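You operate a simulated robot arm through the tools that you are given. There is no shell and no other tool.

The job below is to be done with a simulated robot arm. You get a single attempt, and the scene is never put back.

JOB
Set the red UP CAM knob to 80 and run the boom up to prove it.
Fine: power off first; UP LOCK to LOOSE, set the cam, UP LOCK to TIGHT; then power on and press UP once. Leave the power on.

The check looks at the end state, three seconds after you hand in, the way a careful person would. Anything else that was tipped, shoved, dropped, spilled or broken makes it a failure.

ROBOT AND FRAMES
A 7-joint arm with a fingered hand, fixed in place. Base frame: the origin is on the floor under the middle of its stand, x ahead of it, y to its left, z up. Units: mm, rad, N and s.
It reaches about 1228 mm from its shoulder. Its first joint turns from -2.007 to 2.007 rad. Payload 5 kg.
The tool frame sits at the grasp point between the pads (the TCP): z along the fingers, y along the line on which they close. The tips reach 32 mm beyond it. The gripper opens to 160 mm; its body begins 89 mm behind the TCP. The gripper is a hand of 4 fingers: y runs from the thumb to the fingers, the wrist lies at [0, 0, -267] in the tool frame, and closing takes about 1.5 s.
Orientation is told as [roll, pitch, yaw] about the base's x, y, z axes, in that order, counted from this pose: with the fingers straight down and closing along the base's y, the tool's x points along the base's -x, its y along +y and its z along -z.

CONTROLS
- The arm moves only by the tool send_rows. Its argument "rows" is a list of rows, each a list of 3 entries, a list of its own where there are three numbers: the shift along the tool's x, y, z in m, then the turn, a rotation vector about the tool's x, y, z in rad, then the gripper command, from -1 (shut) to 1 (fully open), values between in proportion. In form: [[[x, y, z], [ax, ay, az], claw], ...]. A call has 1 to 20 rows; each row is the pose to reach, as a shift and turn from the pose commanded when the call began, along the tool's axes at that moment. Rows are played at 5 a second. More than 50 mm and 0.15 rad between two rows, or a gripper value outside its range, and nothing of the call is played. A pose out of reach is approached as far as the arm can. The call stops where the force on the tool passes 40 N (or 10 N more than at its start, if that is more) or the arm is blocked; 0.2 s more then pass. The fingers move at their own pace (about 45 mm/s each) and stop on an object; they squeeze with about 30 N. The grip force told is the motor's: it shows also when the fingers shut on nothing. Time passes only in rows, and 0.2 s behind the last, so rows that repeat a pose let the fingers close. The reply holds the time, the measured pose of the TCP, the force on the tool along the base axes, the opening and the grip force, in the units named above and with some noise, with the torque about the TCP (base axes, N m) and any sound that the robot's microphone picked up.
- Cameras (640 x 400 px; columns grow to the right, rows downward): "scene" is fixed at [219.4, -651.1, 1774.1]; the picture's right is [0.97, -0.26, 0.00], its down [-0.12, -0.46, -0.88] and it looks along [0.23, 0.85, -0.47] (base axes); focal length 332 px, centre (320, 200). "wrist" rides on the gripper at [80, -4, -114] in the tool frame; the picture's right is [0.05, 1.00, 0.00], its down [-0.82, 0.04, -0.58] and it looks along [-0.58, 0.03, 0.82] (tool axes); focal length 265 px, centre (320, 200). There is no depth. A picture from a camera that has moved, and an enlarged one, comes with that camera's place and axes in the base frame and with its lens. The place of the scene camera against the robot may be out by one fixed shift of up to 25 mm in any direction.
- get_image(camera): a new picture of that camera. No time passes.
- lift_body(by): slides the trunk up (or, below 0, down) by that many mm; the arm rides with it, the base frame stays. It gives what a move gives, with no picture.
- hand_shape(shape): the hand has 4 fingers and takes this shape, open, in about a second: jaw (thumb against the fingers, like two jaws); tri (thumb and two fingers); tip (a fingertip pinch); poke (one finger out to press); point (the index stretched); flat (the hand flat); cup (the hand cupped); fist (a fist). The gripper value then closes the fingers along that shape, each until it touches; the sizes above hold for jaw. It gives what a move gives, with no picture.
- enlarge(camera, box): a new picture of the part [left, top, right, bottom] of that camera's present view, enlarged. No time passes.
- job_done(): hands the job in; it is judged then, once.

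Places have to be worked out from the pictures, the camera data and where the tool is seen. Open the gripper and draw the arm clear of the work before you hand the job in, unless the task says otherwise.

The tools are called as a command line: name --argument value ..., lists and objects as JSON in quotes. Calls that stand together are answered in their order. send_rows: Moves the arm, as the interface text tells. Its arguments: {"type":"object","properties":{"rows":{"type":"array"}},"required":["rows"]} The other tools are called the same way: lift_body (by) moves the trunk up or down; hand_shape (shape) gives the hand a shape; get_image (camera) takes a picture; enlarge (camera, box) takes an enlarged picture of a part of a camera's view; job_done () hands the job in.

At the start:

```text
t: 0.0
ee_pos: [515.2, 387.5, 1439.3]
tool_rot: [-0.001, 0.002, -0.002]
contact_force: [1.0, -0.4, -0.2]
wrist_torque: [-0.01, -0.01, 0.03]
width: 159.6
grasp_force: 0.1
shape: jaw
trunk travel left (down, up): [-800.0, 190.0]
```

scene: 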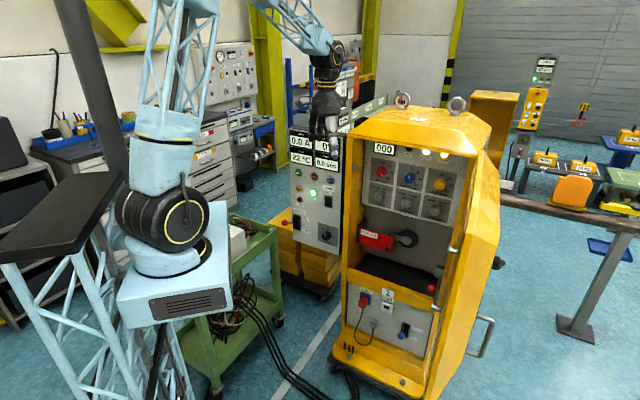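
wrist: 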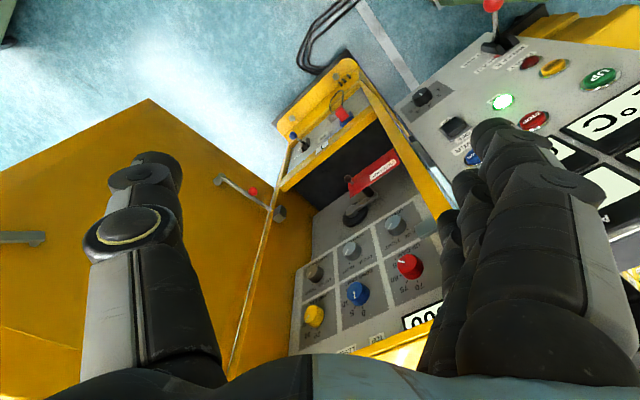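

I start by looking closely at the panels in the scene picture to find the knobs, locks, power switch and UP button.

enlarge --camera "scene" --box '[340, 120, 480, 240]'

enlarge --camera "scene" --box '[270, 120, 360, 260]'

enlarge --camera "scene" --box '[330, 270, 450, 380]'

enlarge --camera "wrist" --box '[280, 180, 460, 360]'

enlarge --camera "wrist" --box '[380, 0, 640, 220]'

```text
3.33 times, centred on (410, 180) of scene
camera zoom: at [219.4, -651.1, 1774.1], right [0.97, -0.26, 0.0], down [-0.12, -0.46, -0.88], along [0.23, 0.85, -0.47], focal length 1105 px, centre (20, 267)
```

zoom: 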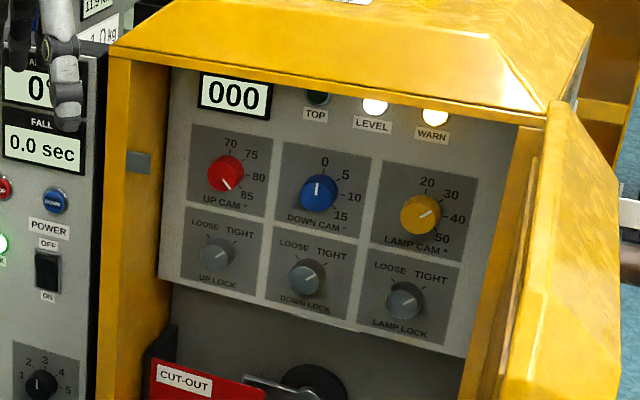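

```text
2.86 times, centred on (315, 190) of scene
camera zoom: at [219.4, -651.1, 1774.1], right [0.97, -0.26, 0.0], down [-0.12, -0.46, -0.88], along [0.23, 0.85, -0.47], focal length 947 px, centre (334, 229)
```

zoom: 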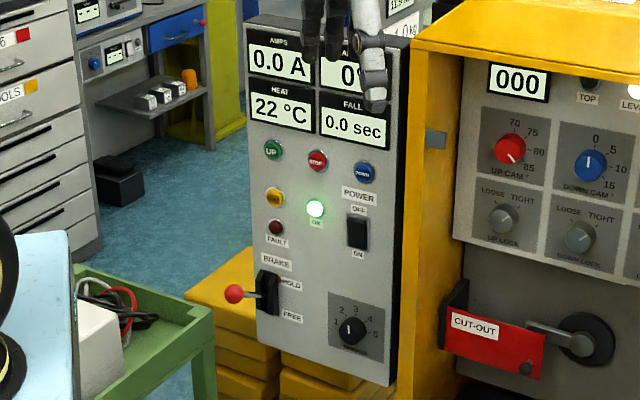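

```text
3.64 times, centred on (390, 325) of scene
camera zoom: at [219.4, -651.1, 1774.1], right [0.97, -0.26, 0.0], down [-0.12, -0.46, -0.88], along [0.23, 0.85, -0.47], focal length 1206 px, centre (66, -254)
```

zoom: 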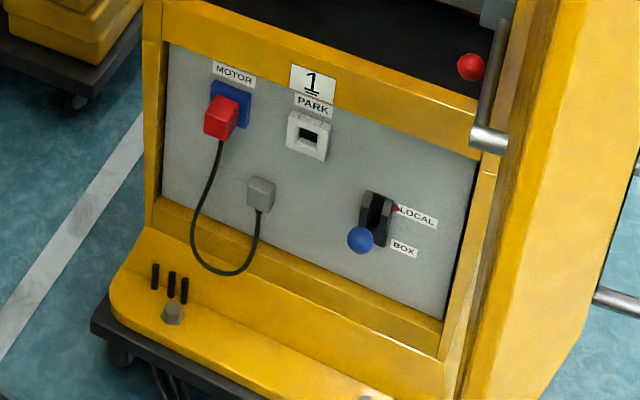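

```text
2.22 times, centred on (370, 270) of wrist
camera zoom: at [435.9, 382.3, 1552.1], right [-0.05, 1.0, 0.0], down [0.82, 0.04, 0.58], along [0.58, 0.03, -0.82], focal length 590 px, centre (209, 44)
```

zoom: 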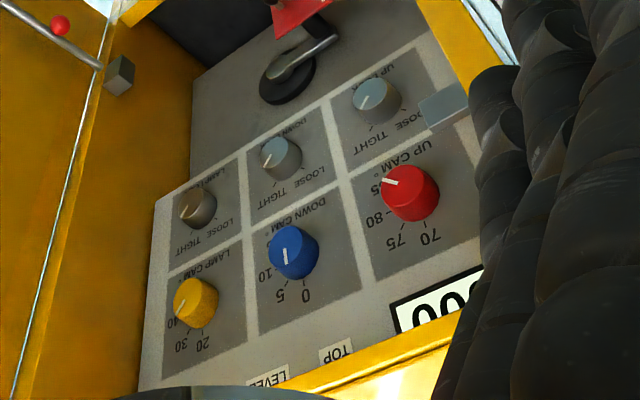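

```text
1.82 times, centred on (510, 110) of wrist
camera zoom: at [435.9, 382.3, 1552.1], right [-0.05, 1.0, 0.0], down [0.82, 0.04, 0.58], along [0.58, 0.03, -0.82], focal length 483 px, centre (-26, 364)
```

zoom: 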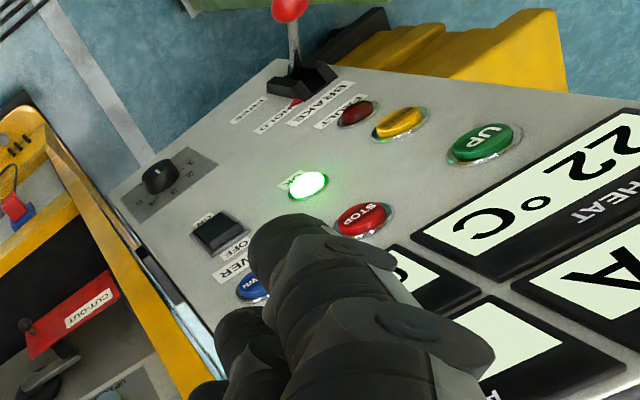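

The cabinet panel and the console both appear to face the robot at about 45°: the red knob is near (833, 579, 1200), UP LOCK near (832, 580, 1075), the power rocker near (617, 672, 1022), and the UP button near (497, 784, 1145). First I back off a little and yaw the hand 45° so that it squares with the panels.

send_rows --rows '[[[0.012, -0.012, 0], [0, 0, -0.131], 1], [[0.024, -0.024, 0], [0, 0, -0.262], 1], [[0.036, -0.036, 0], [0, 0, -0.393], 1], [[0.048, -0.048, 0], [0, 0, -0.524], 1], [[0.06, -0.06, 0], [0, 0, -0.655], 1], [[0.07, -0.07, 0], [0, 0, -0.785], 1]]'

```text
t: 1.4
ee_pos: [446.8, 318.4, 1438.9]
tool_rot: [0.001, 0.0, 0.788]
contact_force: [0.2, -0.3, 0.5]
wrist_torque: [0.05, -0.01, 0.0]
width: 159.7
grasp_force: 0.0
shape: jaw
trunk travel left (down, up): [-800.0, 190.0]
```

The yaw worked and the hand is at depth about 541 from the base along the 45° heading. Now I tilt the fingers up from straight down to horizontal, pointing at the panels.

send_rows --rows '[[[0, 0, 0], [0, -0.143, 0], 1], [[0, 0, 0], [0, -0.286, 0], 1], [[0, 0, 0], [0, -0.428, 0], 1], [[0, 0, 0], [0, -0.571, 0], 1], [[0, 0, 0], [0, -0.714, 0], 1], [[0, 0, 0], [0, -0.857, 0], 1], [[0, 0, 0], [0, -1.0, 0], 1], [[0, 0, 0], [0, -1.142, 0], 1], [[0, 0, 0], [0, -1.285, 0], 1], [[0, 0, 0], [0, -1.428, 0], 1], [[0, 0, 0], [0, -1.5708, 0], 1]]'

get_image --camera "wrist"

get_image --camera "scene"

```text
t: 4.0
ee_pos: [554.6, 336.5, 1602.4]
tool_rot: [2.525, -1.19, -1.737]
contact_force: [-1.0, 0.0, 0.6]
wrist_torque: [-0.05, 0.06, -0.01]
width: 159.9
grasp_force: 0.0
shape: jaw
out of reach, approached as far as the arm can: row 6, 7, 8, 9, 10, 11
trunk travel left (down, up): [-800.0, 190.0]
stopped in row 11: the arm was blocked; the commanded pose is now the measured one
```

```text
taken
camera wrist: at [483.8, 288.8, 1491.9], right [-0.71, 0.68, 0.17], down [-0.48, -0.65, 0.59], along [0.51, 0.34, 0.79], focal length 265 px, centre (320, 200)
```

wrist: 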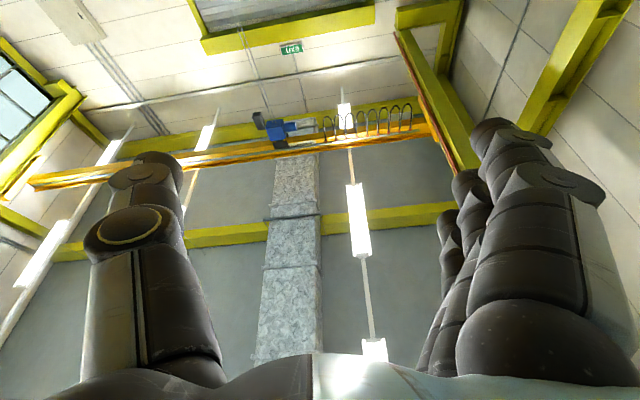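

```text
taken
```

scene: 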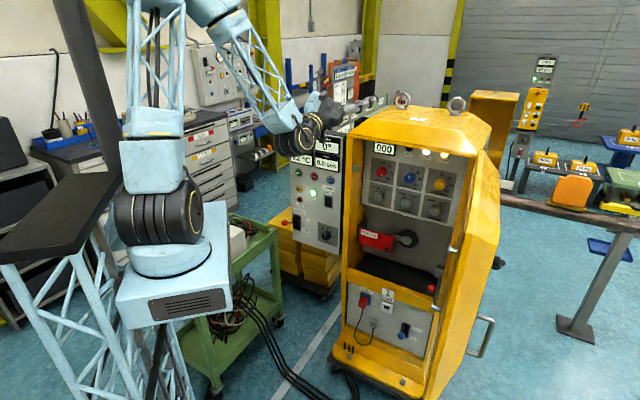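

The hand ended pointing toward the panels but about 18° upward, because the arm is folded too tightly at this height. I lower the trunk 300 mm so the arm works from a more comfortable height; the hand stays well in front of the cabinets (depth about 630).

lift_body --by -300

get_image --camera "wrist"

get_image --camera "scene"

```text
t: 7.0
ee_pos: [556.4, 338.0, 1300.8]
tool_rot: [2.523, -1.191, -1.736]
contact_force: [-0.6, 0.4, 0.2]
wrist_torque: [0.03, 0.02, -0.03]
width: 160.1
grasp_force: 0.0
shape: jaw
trunk travel left (down, up): [-500.0, 490.0]
```

```text
taken
camera wrist: at [484.9, 290.3, 1191.0], right [-0.71, 0.68, 0.17], down [-0.48, -0.65, 0.59], along [0.51, 0.34, 0.79], focal length 265 px, centre (320, 200)
```

wrist: 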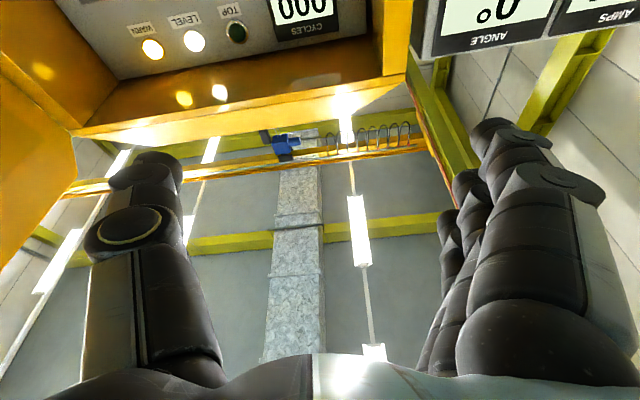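

```text
taken
```

scene: 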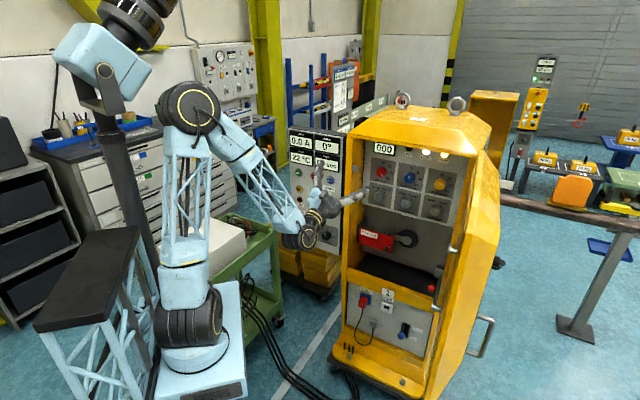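

The arm now has room. I level the hand (fingers horizontal toward the panel) and move it to in front of the UP LOCK column at depth about 680, z about 1100.

send_rows --rows '[[[0.0326, -0.0116, -0.0024], [0.0002, 0.0515, -0.0368], 1], [[0.0651, -0.0233, -0.0048], [0.0003, 0.103, -0.0735], 1], [[0.0977, -0.0349, -0.0072], [0.0005, 0.1545, -0.1103], 1], [[0.1303, -0.0465, -0.0096], [0.0007, 0.206, -0.1471], 1], [[0.1628, -0.0582, -0.012], [0.0008, 0.2575, -0.1838], 1], [[0.1954, -0.0698, -0.0144], [0.001, 0.309, -0.2206], 1]]'

get_image --camera "wrist"

get_image --camera "scene"

```text
t: 8.4
ee_pos: [607.7, 353.1, 1098.5]
tool_rot: [-0.873, -1.57, 1.66]
contact_force: [0.3, -0.7, 0.2]
wrist_torque: [-0.02, -0.01, 0.01]
width: 159.9
grasp_force: 0.0
shape: jaw
trunk travel left (down, up): [-500.0, 490.0]
```

```text
taken
camera wrist: at [530.2, 269.7, 1018.4], right [-0.71, 0.71, -0.05], down [-0.44, -0.38, 0.82], along [0.56, 0.6, 0.58], focal length 265 px, centre (320, 200)
```

wrist: 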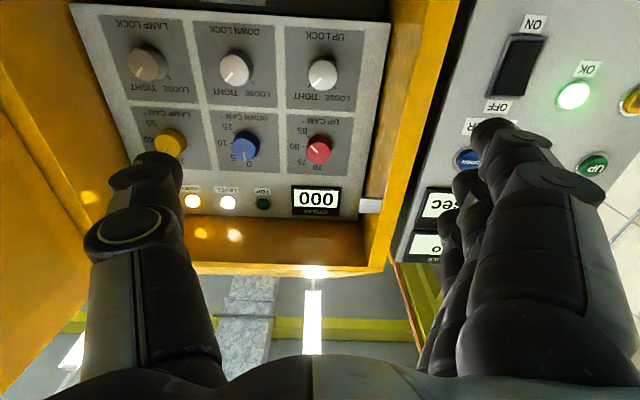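

```text
taken
```

scene: 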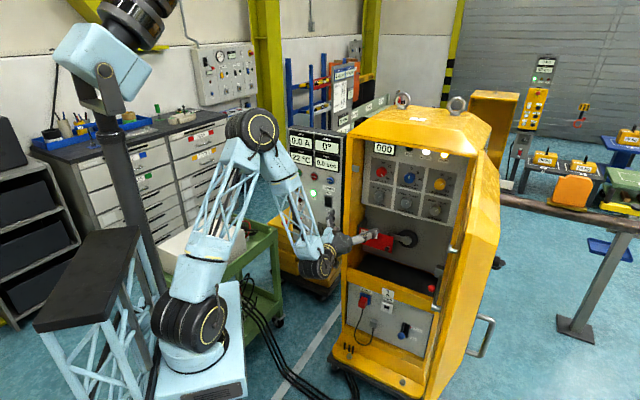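

The hand is now level and square to the panel. I zoom in on the knobs and the console for precise readings.

enlarge --camera "wrist" --box '[230, 10, 400, 220]'

enlarge --camera "wrist" --box '[420, 0, 640, 200]'

enlarge --camera "scene" --box '[280, 120, 440, 290]'

```text
1.90 times, centred on (315, 115) of wrist
camera zoom: at [530.2, 269.7, 1018.4], right [-0.71, 0.71, -0.05], down [-0.44, -0.38, 0.82], along [0.56, 0.6, 0.58], focal length 506 px, centre (330, 362)
```

zoom: 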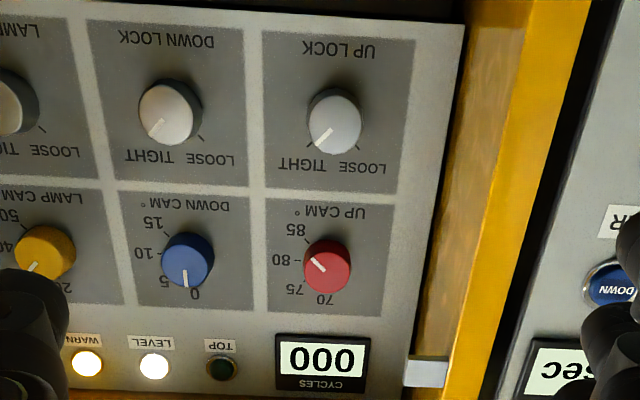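

```text
2.00 times, centred on (530, 100) of wrist
camera zoom: at [530.2, 269.7, 1018.4], right [-0.71, 0.71, -0.05], down [-0.44, -0.38, 0.82], along [0.56, 0.6, 0.58], focal length 531 px, centre (-100, 400)
```

zoom: 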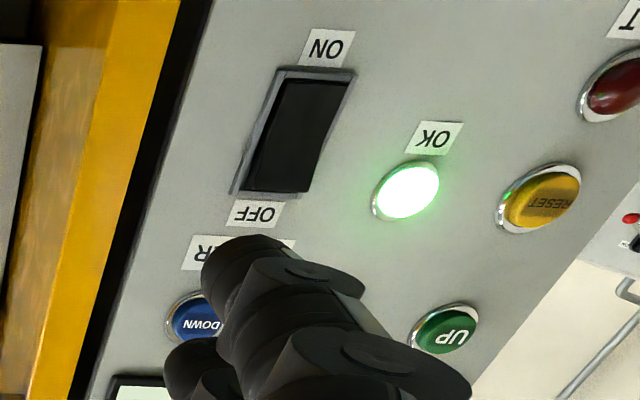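

```text
2.35 times, centred on (360, 205) of scene
camera zoom: at [219.4, -651.1, 1774.1], right [0.97, -0.26, 0.0], down [-0.12, -0.46, -0.88], along [0.23, 0.85, -0.47], focal length 780 px, centre (226, 188)
```

zoom: 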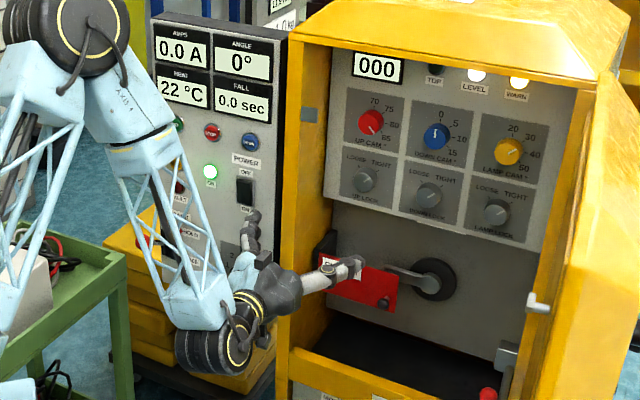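

From two wrist views I place things in panel coordinates (e = rightward along the panel, d = depth along the 45° heading): red cam tip e≈177, d≈990, z≈1211; UP LOCK tip e≈177, d≈986, z≈1090; power rocker e≈-34, d≈886, z≈1031–1085 (OFF half on top); UP button e≈-192, d≈884, z≈1169. I shape the hand for poking and look at where the finger is.

hand_shape --shape "poke"

get_image --camera "wrist"

enlarge --camera "scene" --box '[290, 190, 410, 290]'

```text
t: 9.3
ee_pos: [606.4, 354.7, 1100.6]
tool_rot: [-2.41, -1.571, -3.086]
contact_force: [-0.2, -0.2, 0.4]
wrist_torque: [-0.02, 0.02, 0.01]
width: 0.0
grasp_force: 0.1
shape: poke
trunk travel left (down, up): [-500.0, 490.0]
```

```text
taken
camera wrist: at [530.1, 269.6, 1019.2], right [-0.71, 0.71, -0.05], down [-0.44, -0.38, 0.82], along [0.56, 0.6, 0.58], focal length 265 px, centre (320, 200)
```

wrist: 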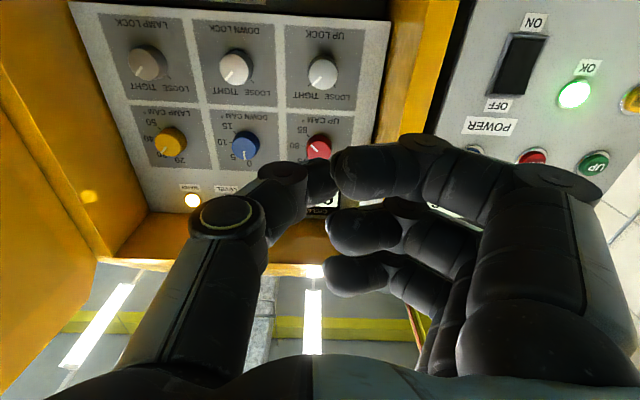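

```text
4.00 times, centred on (350, 240) of scene
camera zoom: at [219.4, -651.1, 1774.1], right [0.97, -0.26, 0.0], down [-0.12, -0.46, -0.88], along [0.23, 0.85, -0.47], focal length 1326 px, centre (200, 40)
```

zoom: 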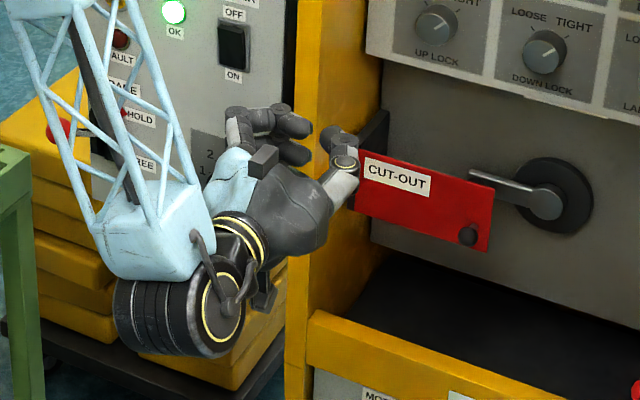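

The fingers look half-curled, so the shape change may still be under way. I hold still for a second with the command open and look again.

send_rows --rows '[[[0, 0, 0], [0, 0, 0], 1], [[0, 0, 0], [0, 0, 0], 1], [[0, 0, 0], [0, 0, 0], 1], [[0, 0, 0], [0, 0, 0], 1], [[0, 0, 0], [0, 0, 0], 1]]'

get_image --camera "wrist"

enlarge --camera "scene" --box '[290, 190, 410, 290]'

```text
t: 10.5
ee_pos: [607.3, 353.2, 1100.2]
tool_rot: [-1.795, -1.571, 2.578]
contact_force: [-1.3, 0.1, 0.5]
wrist_torque: [0.02, -0.02, 0.02]
width: 0.0
grasp_force: 0.0
shape: poke
trunk travel left (down, up): [-500.0, 490.0]
```

```text
taken
camera wrist: at [530.1, 269.6, 1019.0], right [-0.71, 0.71, -0.05], down [-0.44, -0.38, 0.82], along [0.56, 0.6, 0.58], focal length 265 px, centre (320, 200)
```

wrist: 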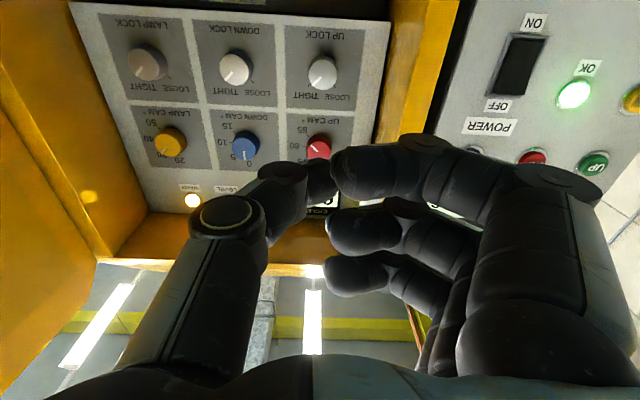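

```text
4.00 times, centred on (350, 240) of scene
camera zoom: at [219.4, -651.1, 1774.1], right [0.97, -0.26, 0.0], down [-0.12, -0.46, -0.88], along [0.23, 0.85, -0.47], focal length 1326 px, centre (200, 40)
```

zoom: 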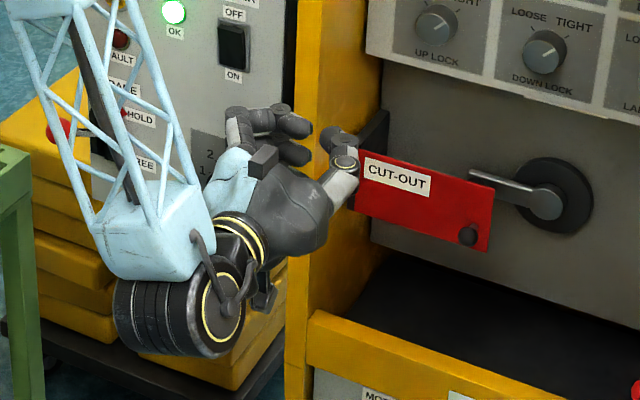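

The poke shape bunches thumb and finger tips near the TCP. I try "point" to compare, since a stretched index is easier to aim.

hand_shape --shape "point"

get_image --camera "wrist"

enlarge --camera "scene" --box '[290, 190, 410, 290]'

```text
t: 11.4
ee_pos: [608.5, 353.9, 1098.6]
tool_rot: [-1.804, -1.57, 2.592]
contact_force: [-0.6, -0.1, -0.2]
wrist_torque: [-0.01, -0.02, 0.01]
width: 152.2
grasp_force: 0.0
shape: point
trunk travel left (down, up): [-500.0, 490.0]
```

```text
taken
camera wrist: at [530.1, 269.6, 1019.1], right [-0.71, 0.71, -0.05], down [-0.44, -0.38, 0.82], along [0.56, 0.6, 0.58], focal length 265 px, centre (320, 200)
```

wrist: 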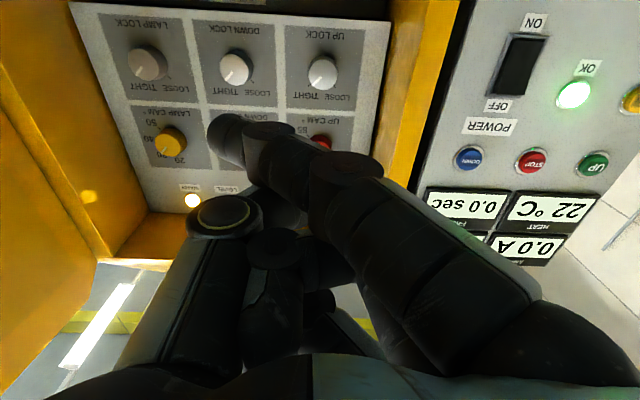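

```text
4.00 times, centred on (350, 240) of scene
camera zoom: at [219.4, -651.1, 1774.1], right [0.97, -0.26, 0.0], down [-0.12, -0.46, -0.88], along [0.23, 0.85, -0.47], focal length 1326 px, centre (200, 40)
```

zoom: 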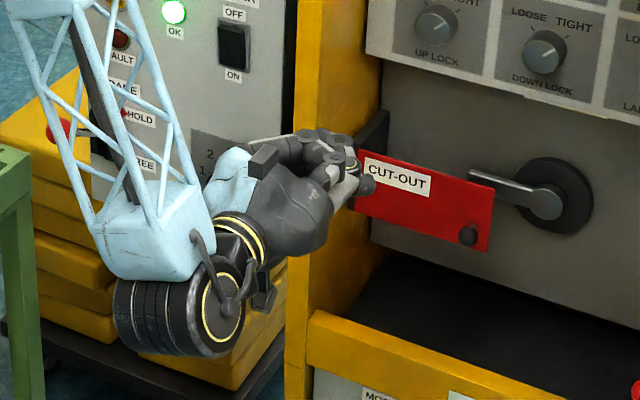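

The stretched index in "point" slants across toward the thumb, which is harder to aim. I go back to "poke", whose tip sits near the tool axis, and zoom in on it in both cameras.

hand_shape --shape "poke"

enlarge --camera "wrist" --box '[220, 110, 460, 310]'

enlarge --camera "scene" --box '[335, 205, 385, 245]'

```text
t: 12.3
ee_pos: [607.4, 354.6, 1099.7]
tool_rot: [-1.778, -1.571, 2.566]
contact_force: [0.7, 0.6, -0.2]
wrist_torque: [0.02, 0.01, 0.03]
width: 0.1
grasp_force: 0.1
shape: poke
trunk travel left (down, up): [-500.0, 490.0]
```

```text
2.00 times, centred on (340, 210) of wrist
camera zoom: at [530.1, 269.6, 1019.1], right [-0.71, 0.71, -0.05], down [-0.44, -0.38, 0.82], along [0.56, 0.6, 0.58], focal length 531 px, centre (280, 180)
```

zoom: 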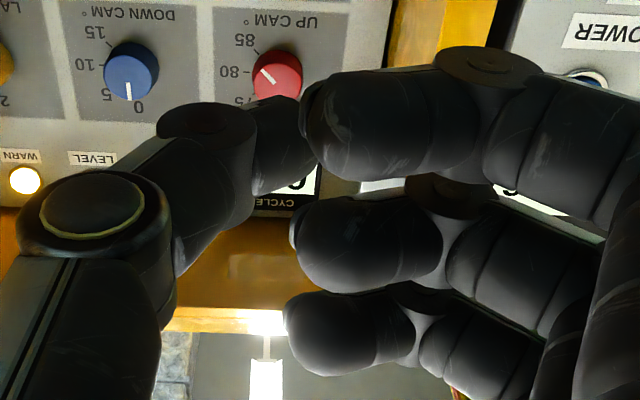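

```text
10.00 times, centred on (360, 225) of scene
camera zoom: at [219.4, -651.1, 1774.1], right [0.97, -0.26, 0.0], down [-0.12, -0.46, -0.88], along [0.23, 0.85, -0.47], focal length 3315 px, centre (-80, -50)
```

zoom: 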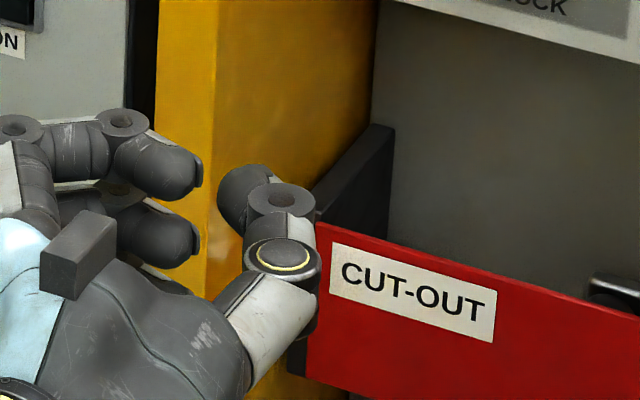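

In "poke" all fingertips curl across, with no clear protruding tip. I try the "tip" pinch shape, closed, as a pressing tool and look.

hand_shape --shape "tip"

get_image --camera "wrist"

enlarge --camera "scene" --box '[310, 190, 400, 260]'

```text
t: 13.2
ee_pos: [608.3, 352.8, 1099.7]
tool_rot: [-1.767, -1.572, 2.553]
contact_force: [-0.1, 0.3, -0.3]
wrist_torque: [0.01, 0.0, -0.01]
width: 159.9
grasp_force: 0.1
shape: tip
trunk travel left (down, up): [-500.0, 490.0]
```

```text
taken
camera wrist: at [530.1, 269.6, 1019.1], right [-0.71, 0.71, -0.05], down [-0.44, -0.38, 0.82], along [0.56, 0.6, 0.58], focal length 265 px, centre (320, 200)
```

wrist: 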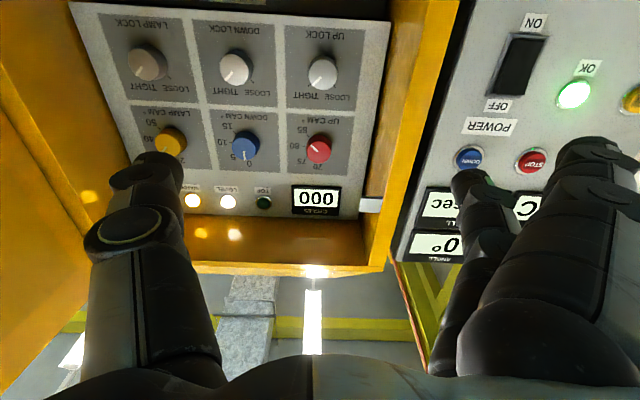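

```text
5.71 times, centred on (355, 225) of scene
camera zoom: at [219.4, -651.1, 1774.1], right [0.97, -0.26, 0.0], down [-0.12, -0.46, -0.88], along [0.23, 0.85, -0.47], focal length 1894 px, centre (120, 57)
```

zoom: 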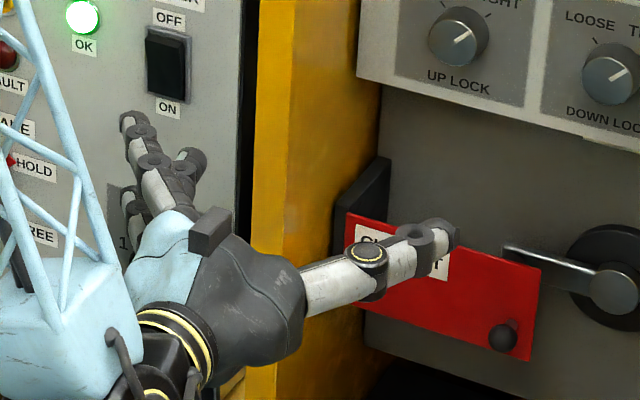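

"Tip" opens like the jaw with one finger opposite the thumb. I close it here in free space to see what the closed pinch looks like.

send_rows --rows '[[[0, 0, 0], [0, 0, 0], -1], [[0, 0, 0], [0, 0, 0], -1], [[0, 0, 0], [0, 0, 0], -1], [[0, 0, 0], [0, 0, 0], -1], [[0, 0, 0], [0, 0, 0], -1], [[0, 0, 0], [0, 0, 0], -1], [[0, 0, 0], [0, 0, 0], -1], [[0, 0, 0], [0, 0, 0], -1], [[0, 0, 0], [0, 0, 0], -1], [[0, 0, 0], [0, 0, 0], -1]]'

get_image --camera "wrist"

enlarge --camera "scene" --box '[310, 190, 400, 260]'

```text
t: 15.4
ee_pos: [608.0, 353.2, 1099.5]
tool_rot: [-1.819, -1.571, 2.606]
contact_force: [0.7, 0.6, -0.2]
wrist_torque: [0.0, 0.0, 0.01]
width: 0.1
grasp_force: 24.3
shape: tip
trunk travel left (down, up): [-500.0, 490.0]
```

```text
taken
camera wrist: at [530.1, 269.6, 1019.1], right [-0.71, 0.71, -0.05], down [-0.44, -0.38, 0.82], along [0.56, 0.6, 0.58], focal length 265 px, centre (320, 200)
```

wrist: 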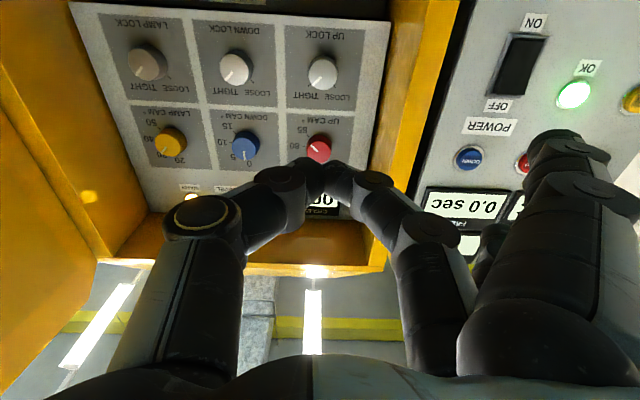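

```text
5.71 times, centred on (355, 225) of scene
camera zoom: at [219.4, -651.1, 1774.1], right [0.97, -0.26, 0.0], down [-0.12, -0.46, -0.88], along [0.23, 0.85, -0.47], focal length 1894 px, centre (120, 57)
```

zoom: 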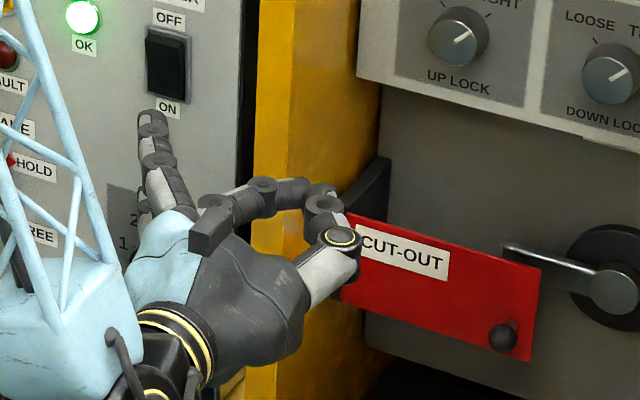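

The closed "tip" pinch reaches about 35 mm past the TCP, but the other fingers stay stretched out beside it. I check the closed "jaw" instead.

hand_shape --shape "jaw"

send_rows --rows '[[[0, 0, 0], [0, 0, 0], -1], [[0, 0, 0], [0, 0, 0], -1], [[0, 0, 0], [0, 0, 0], -1], [[0, 0, 0], [0, 0, 0], -1], [[0, 0, 0], [0, 0, 0], -1], [[0, 0, 0], [0, 0, 0], -1], [[0, 0, 0], [0, 0, 0], -1], [[0, 0, 0], [0, 0, 0], -1], [[0, 0, 0], [0, 0, 0], -1], [[0, 0, 0], [0, 0, 0], -1]]'

get_image --camera "wrist"

enlarge --camera "scene" --box '[310, 190, 400, 260]'

```text
t: 16.3
ee_pos: [608.3, 353.0, 1099.1]
tool_rot: [-1.806, -1.571, 2.593]
contact_force: [0.0, 0.4, -1.0]
wrist_torque: [0.0, -0.01, 0.0]
width: 160.1
grasp_force: 0.1
shape: jaw
trunk travel left (down, up): [-500.0, 490.0]
```

```text
t: 18.5
ee_pos: [607.0, 353.1, 1099.4]
tool_rot: [-1.808, -1.571, 2.594]
contact_force: [-0.7, 0.6, 1.0]
wrist_torque: [0.01, 0.03, 0.0]
width: 0.2
grasp_force: 24.8
shape: jaw
trunk travel left (down, up): [-500.0, 490.0]
```

```text
taken
camera wrist: at [530.1, 269.6, 1019.1], right [-0.71, 0.71, -0.05], down [-0.44, -0.38, 0.82], along [0.56, 0.6, 0.58], focal length 265 px, centre (320, 200)
```

wrist: 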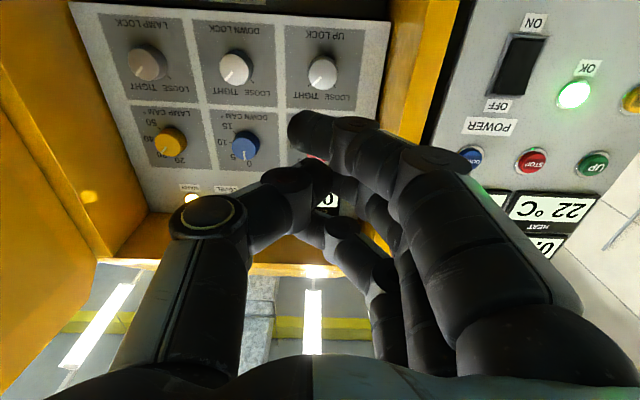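

```text
5.71 times, centred on (355, 225) of scene
camera zoom: at [219.4, -651.1, 1774.1], right [0.97, -0.26, 0.0], down [-0.12, -0.46, -0.88], along [0.23, 0.85, -0.47], focal length 1894 px, centre (120, 57)
```

zoom: 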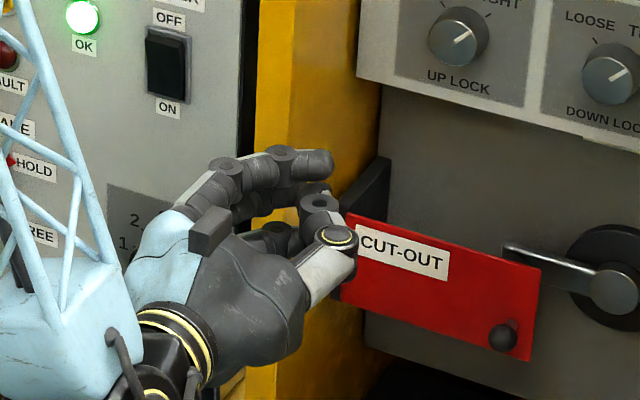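

I test what closing does in the "poke" shape, since it may bring out the pressing finger.

hand_shape --shape "poke"

send_rows --rows '[[[0, 0, 0], [0, 0, 0], -1], [[0, 0, 0], [0, 0, 0], -1], [[0, 0, 0], [0, 0, 0], -1], [[0, 0, 0], [0, 0, 0], -1], [[0, 0, 0], [0, 0, 0], -1], [[0, 0, 0], [0, 0, 0], -1], [[0, 0, 0], [0, 0, 0], -1], [[0, 0, 0], [0, 0, 0], -1]]'

get_image --camera "wrist"

enlarge --camera "scene" --box '[310, 190, 400, 260]'

```text
t: 19.4
ee_pos: [607.9, 353.2, 1099.0]
tool_rot: [-1.782, -1.571, 2.57]
contact_force: [-0.6, -0.3, 0.3]
wrist_torque: [-0.02, -0.02, -0.03]
width: 0.0
grasp_force: 0.0
shape: poke
trunk travel left (down, up): [-500.0, 490.0]
```

```text
t: 21.2
ee_pos: [607.4, 353.8, 1099.5]
tool_rot: [-1.784, -1.571, 2.573]
contact_force: [-0.7, -0.1, 0.4]
wrist_torque: [-0.03, 0.01, -0.01]
width: 0.0
grasp_force: 0.0
shape: jaw
trunk travel left (down, up): [-500.0, 490.0]
```

```text
taken
camera wrist: at [530.1, 269.6, 1019.1], right [-0.71, 0.71, -0.05], down [-0.44, -0.38, 0.82], along [0.56, 0.6, 0.58], focal length 265 px, centre (320, 200)
```

wrist: 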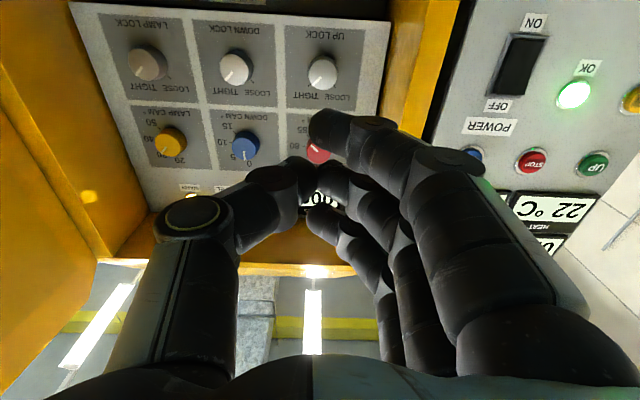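

```text
5.71 times, centred on (355, 225) of scene
camera zoom: at [219.4, -651.1, 1774.1], right [0.97, -0.26, 0.0], down [-0.12, -0.46, -0.88], along [0.23, 0.85, -0.47], focal length 1894 px, centre (120, 57)
```

zoom: 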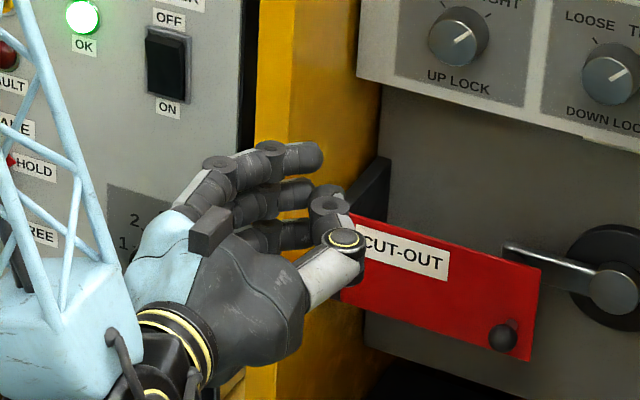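

Commanding a close returns the hand to "jaw", and the closed jaw puts three fingertips in a row about 30 mm past the TCP, at y≈0 and 32 mm apart. That will serve for pressing if the row is horizontal. I roll the hand −90° about its axis (thumb up) in free space to check that it can.

send_rows --rows '[[[0, 0, 0], [0, 0, -0.1428], -1], [[0, 0, 0], [0, 0, -0.2856], -1], [[0, 0, 0], [0, 0, -0.4284], -1], [[0, 0, 0], [0, 0, -0.5712], -1], [[0, 0, 0], [0, 0, -0.714], -1], [[0, 0, 0], [0, 0, -0.8568], -1], [[0, 0, 0], [0, 0, -0.9996], -1], [[0, 0, 0], [0, 0, -1.1424], -1], [[0, 0, 0], [0, 0, -1.2852], -1], [[0, 0, 0], [0, 0, -1.428], -1], [[0, 0, 0], [0, 0, -1.5708], -1]]'

get_image --camera "wrist"

get_image --camera "scene"

```text
t: 23.6
ee_pos: [608.5, 354.3, 1100.4]
tool_rot: [-1.571, 0.005, 2.359]
contact_force: [-0.5, 0.4, 0.5]
wrist_torque: [-0.02, -0.05, 0.0]
width: 0.2
grasp_force: 30.0
shape: jaw
trunk travel left (down, up): [-500.0, 490.0]
```

```text
taken
camera wrist: at [584.8, 216.7, 1104.2], right [0.04, -0.04, -1.0], down [-0.99, 0.17, -0.04], along [0.17, 0.99, -0.03], focal length 265 px, centre (320, 200)
```

wrist: 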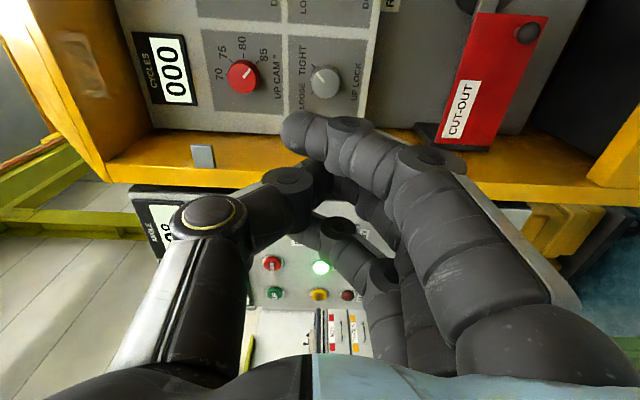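

```text
taken
```

scene: 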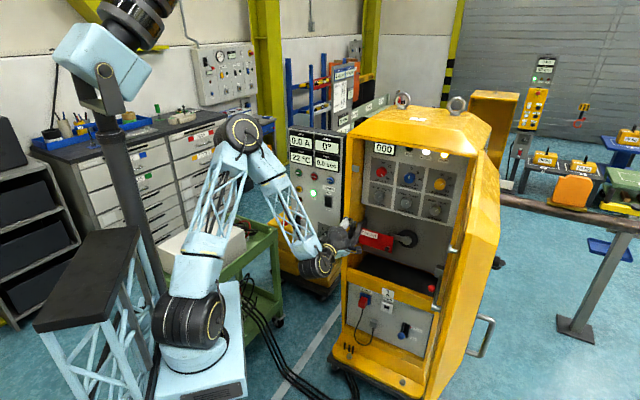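

The roll worked, and the third view confirms the red knob at e≈177, z≈1212 and UP LOCK at e≈176.5, z≈1091. Now I slide left in front of the power rocker, aiming the closed fingertips at its upper (OFF) half, stopping short at depth 720.

send_rows --rows '[[[-0.0427, 0.0052, 0.0], [0, 0, 0], -1], [[-0.0855, 0.0104, 0.0], [0, 0, 0], -1], [[-0.1282, 0.0156, 0.01], [0, 0, 0], -1], [[-0.171, 0.0208, 0.025], [0, 0, 0], -1], [[-0.2137, 0.026, 0.04], [0, 0, 0], -1]]'

get_image --camera "wrist"

enlarge --camera "scene" --box '[270, 130, 370, 250]'

```text
t: 24.8
ee_pos: [485.2, 534.2, 1073.8]
tool_rot: [-1.57, 0.002, 2.358]
contact_force: [0.2, 0.2, -0.5]
wrist_torque: [0.0, -0.02, -0.01]
width: 0.0
grasp_force: 30.3
shape: jaw
trunk travel left (down, up): [-500.0, 490.0]
```

```text
taken
camera wrist: at [461.7, 395.9, 1076.6], right [0.04, -0.04, -1.0], down [-0.98, 0.17, -0.04], along [0.17, 0.99, -0.03], focal length 265 px, centre (320, 200)
```

wrist: 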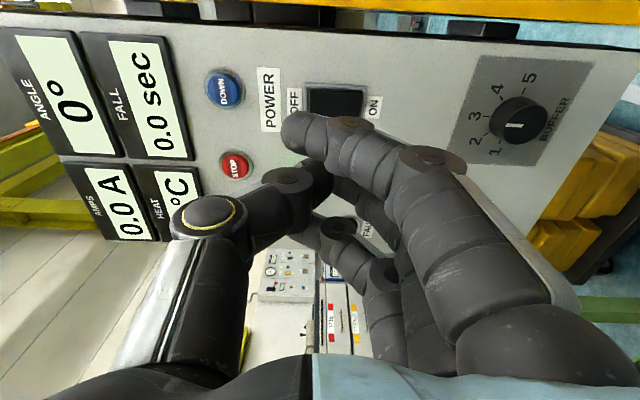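

```text
3.33 times, centred on (320, 190) of scene
camera zoom: at [219.4, -651.1, 1774.1], right [0.97, -0.26, 0.0], down [-0.12, -0.46, -0.88], along [0.23, 0.85, -0.47], focal length 1105 px, centre (320, 233)
```

zoom: 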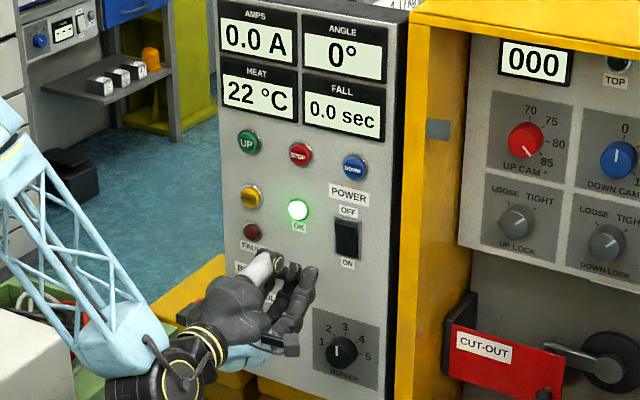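

I zoom in on the rocker and fingertips to check the alignment before pressing.

enlarge --camera "wrist" --box '[240, 60, 420, 200]'

enlarge --camera "scene" --box '[300, 180, 340, 240]'

```text
2.86 times, centred on (330, 130) of wrist
camera zoom: at [461.7, 395.9, 1076.6], right [0.04, -0.04, -1.0], down [-0.98, 0.17, -0.04], along [0.17, 0.99, -0.03], focal length 758 px, centre (291, 400)
```

zoom: 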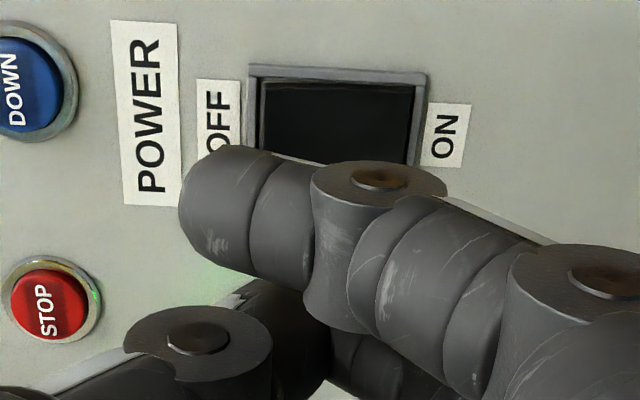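

```text
6.67 times, centred on (320, 210) of scene
camera zoom: at [219.4, -651.1, 1774.1], right [0.97, -0.26, 0.0], down [-0.12, -0.46, -0.88], along [0.23, 0.85, -0.47], focal length 2210 px, centre (320, 133)
```

zoom: 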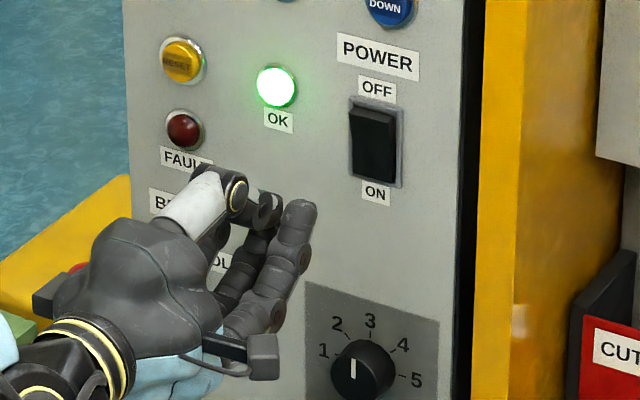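

The pinch point (thumb and middle tip) is the most forward part, with the outer fingertips lagging behind it. The rocker spans e≈−46…−14 and z≈1031…1084, so I shift 4 mm right and advance to just short of contact.

send_rows --rows '[[[0.004, 0.002, 0.02], [0, 0, 0], -1], [[0.004, 0.002, 0.045], [0, 0, 0], -1], [[0.004, 0.002, 0.07], [0, 0, 0], -1], [[0.004, 0.002, 0.09], [0, 0, 0], -1], [[0.004, 0.002, 0.105], [0, 0, 0], -1]]'

get_image --camera "wrist"

enlarge --camera "scene" --box '[300, 165, 360, 225]'

```text
t: 26.0
ee_pos: [563.2, 605.1, 1073.1]
tool_rot: [-1.572, 0.0, 2.357]
contact_force: [-0.5, 0.9, -0.5]
wrist_torque: [0.03, -0.01, 0.03]
width: 0.0
grasp_force: 30.3
shape: jaw
trunk travel left (down, up): [-500.0, 490.0]
```

```text
taken
camera wrist: at [539.5, 467.2, 1076.2], right [0.04, -0.04, -1.0], down [-0.98, 0.17, -0.04], along [0.17, 0.99, -0.03], focal length 265 px, centre (320, 200)
```

wrist: 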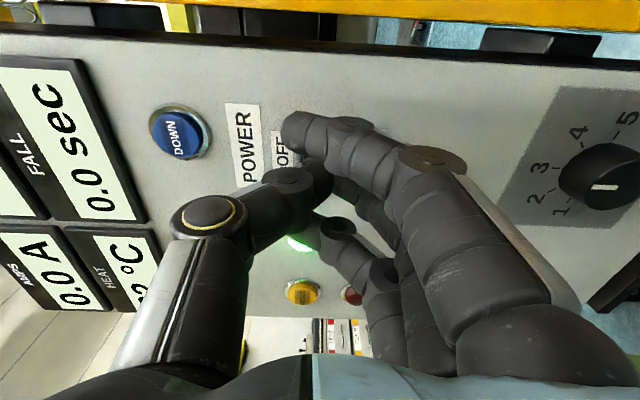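

```text
6.67 times, centred on (330, 195) of scene
camera zoom: at [219.4, -651.1, 1774.1], right [0.97, -0.26, 0.0], down [-0.12, -0.46, -0.88], along [0.23, 0.85, -0.47], focal length 2210 px, centre (253, 233)
```

zoom: 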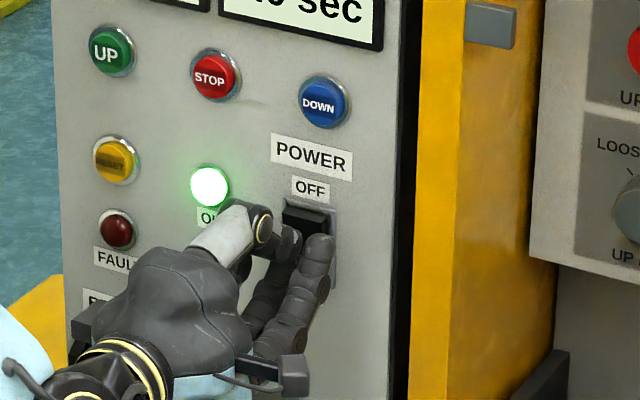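

The fingertips are about 20–25 mm short of the rocker's upper half. I advance slowly in small steps and watch the force.

send_rows --rows '[[[0, 0, 0.004], [0, 0, 0], -1], [[0, 0, 0.008], [0, 0, 0], -1], [[0, 0, 0.012], [0, 0, 0], -1], [[0, 0, 0.016], [0, 0, 0], -1], [[0, 0, 0.02], [0, 0, 0], -1], [[0, 0, 0.023], [0, 0, 0], -1], [[0, 0, 0.026], [0, 0, 0], -1], [[0, 0, 0.028], [0, 0, 0], -1]]'

enlarge --camera "scene" --box '[300, 165, 360, 225]'

```text
t: 27.4
ee_pos: [575.7, 617.6, 1071.4]
tool_rot: [-1.567, 0.001, 2.357]
contact_force: [-22.0, -18.8, 6.4]
wrist_torque: [-0.02, 0.04, 0.08]
width: 0.0
grasp_force: 29.5
shape: jaw
trunk travel left (down, up): [-500.0, 490.0]
stopped in row 7: the force on the tool passed its limit at 44 N (the readings are from after the stop); the commanded pose is now the measured one
```

```text
6.67 times, centred on (330, 195) of scene
camera zoom: at [219.4, -651.1, 1774.1], right [0.97, -0.26, 0.0], down [-0.12, -0.46, -0.88], along [0.23, 0.85, -0.47], focal length 2210 px, centre (253, 233)
```

zoom: 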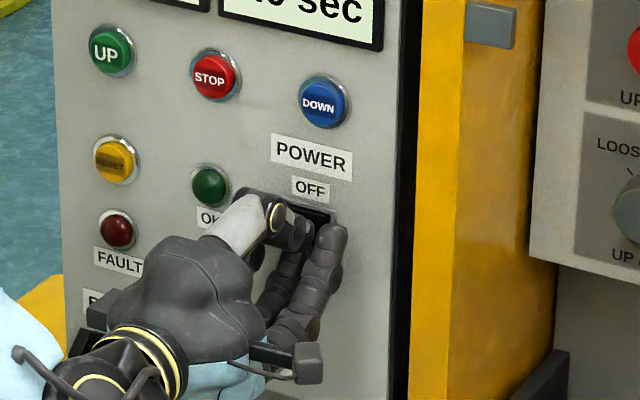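

The OK light has gone out, so the power is off. I back straight away from the console and look at it.

send_rows --rows '[[[0, 0, -0.01], [0, 0, 0], -1], [[0, 0, -0.04], [0, 0, 0], -1], [[0, 0, -0.08], [0, 0, 0], -1], [[0, 0, -0.12], [0, 0, 0], -1], [[0, 0, -0.16], [0, 0, 0], -1]]'

enlarge --camera "scene" --box '[270, 120, 450, 240]'

get_image --camera "wrist"

```text
t: 28.8
ee_pos: [514.0, 459.8, 1080.0]
tool_rot: [-1.578, -0.022, 2.253]
contact_force: [0.0, -1.0, -1.3]
wrist_torque: [0.02, -0.01, 0.03]
width: 0.0
grasp_force: 29.9
shape: jaw
trunk travel left (down, up): [-500.0, 490.0]
stopped in row 5: the arm was blocked; the commanded pose is now the measured one
```

```text
3.33 times, centred on (360, 180) of scene
camera zoom: at [219.4, -651.1, 1774.1], right [0.97, -0.26, 0.0], down [-0.12, -0.46, -0.88], along [0.23, 0.85, -0.47], focal length 1105 px, centre (187, 267)
```

zoom: 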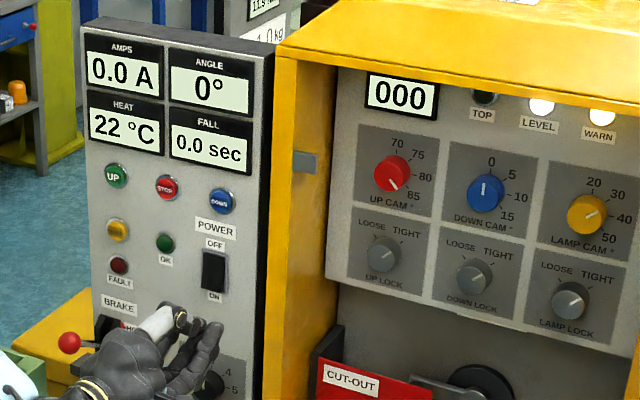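

```text
taken
camera wrist: at [476.4, 326.4, 1081.8], right [0.02, -0.02, -1.0], down [-0.96, 0.27, -0.03], along [0.27, 0.96, -0.01], focal length 265 px, centre (320, 200)
```

wrist: 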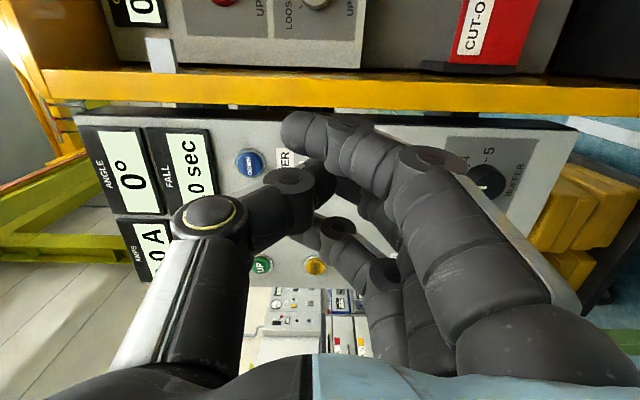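

Power is off (OK lamp dark). The last backing row ran into an arm limit and twisted the hand slightly, so I straighten it while moving over in front of UP LOCK at depth 700, opening the jaw to about 70 mm.

send_rows --rows '[[[0.034, -0.0028, 0.0064], [-0.0017, -0.026, -0.0055], -0.125], [[0.068, -0.0055, 0.0128], [-0.0035, -0.0515, -0.011], -0.125], [[0.102, -0.0083, 0.0191], [-0.005, -0.077, -0.0165], -0.125], [[0.1363, -0.011, 0.0255], [-0.007, -0.103, -0.022], -0.125], [[0.1363, -0.011, 0.0255], [-0.007, -0.103, -0.022], -0.125]]'

get_image --camera "wrist"

```text
t: 30.0
ee_pos: [619.3, 372.3, 1088.7]
tool_rot: [-1.569, 0.002, 2.358]
contact_force: [0.3, 0.6, 0.0]
wrist_torque: [0.04, 0.03, 0.01]
width: 66.6
grasp_force: 0.0
shape: jaw
trunk travel left (down, up): [-500.0, 490.0]
```

```text
taken
camera wrist: at [595.7, 235.2, 1092.4], right [0.04, -0.04, -1.0], down [-0.99, 0.17, -0.04], along [0.17, 0.99, -0.03], focal length 265 px, centre (320, 200)
```

wrist: 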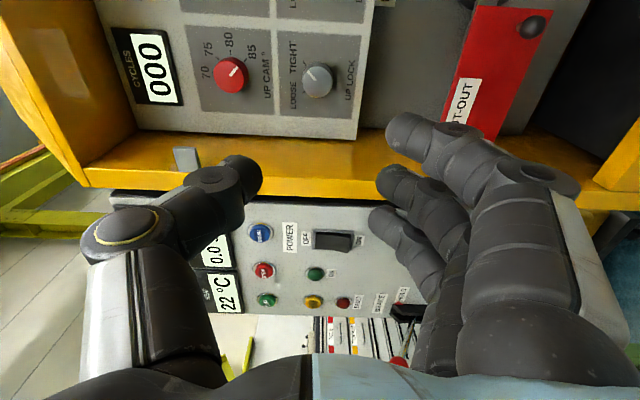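

Lock confirmed at e≈178, z≈1092. Before gripping, I test in free space that the hand can roll another 45° past this pose, which it needs for a 90° knob turn.

send_rows --rows '[[[0, 0, 0], [0, 0, -0.14], -0.125], [[0, 0, 0], [0, 0, -0.28], -0.125], [[0, 0, 0], [0, 0, -0.42], -0.125], [[0, 0, 0], [0, 0, -0.56], -0.125], [[0, 0, 0], [0, 0, -0.7], -0.125], [[0, 0, 0], [0, 0, -0.82], -0.125]]'

get_image --camera "wrist"

```text
t: 31.4
ee_pos: [618.9, 373.6, 1088.7]
tool_rot: [-1.572, 0.823, 2.359]
contact_force: [-0.3, -0.3, 0.7]
wrist_torque: [-0.04, 0.0, -0.01]
width: 66.2
grasp_force: 0.0
shape: jaw
trunk travel left (down, up): [-500.0, 490.0]
```

```text
taken
camera wrist: at [574.4, 256.0, 1149.6], right [0.54, -0.54, -0.64], down [-0.78, -0.04, -0.63], along [0.31, 0.84, -0.44], focal length 265 px, centre (320, 200)
```

wrist: 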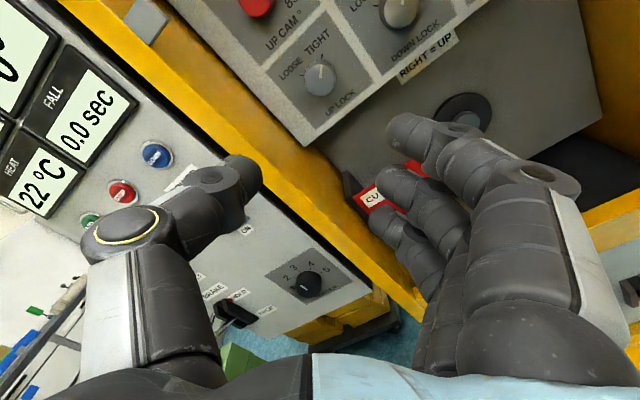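

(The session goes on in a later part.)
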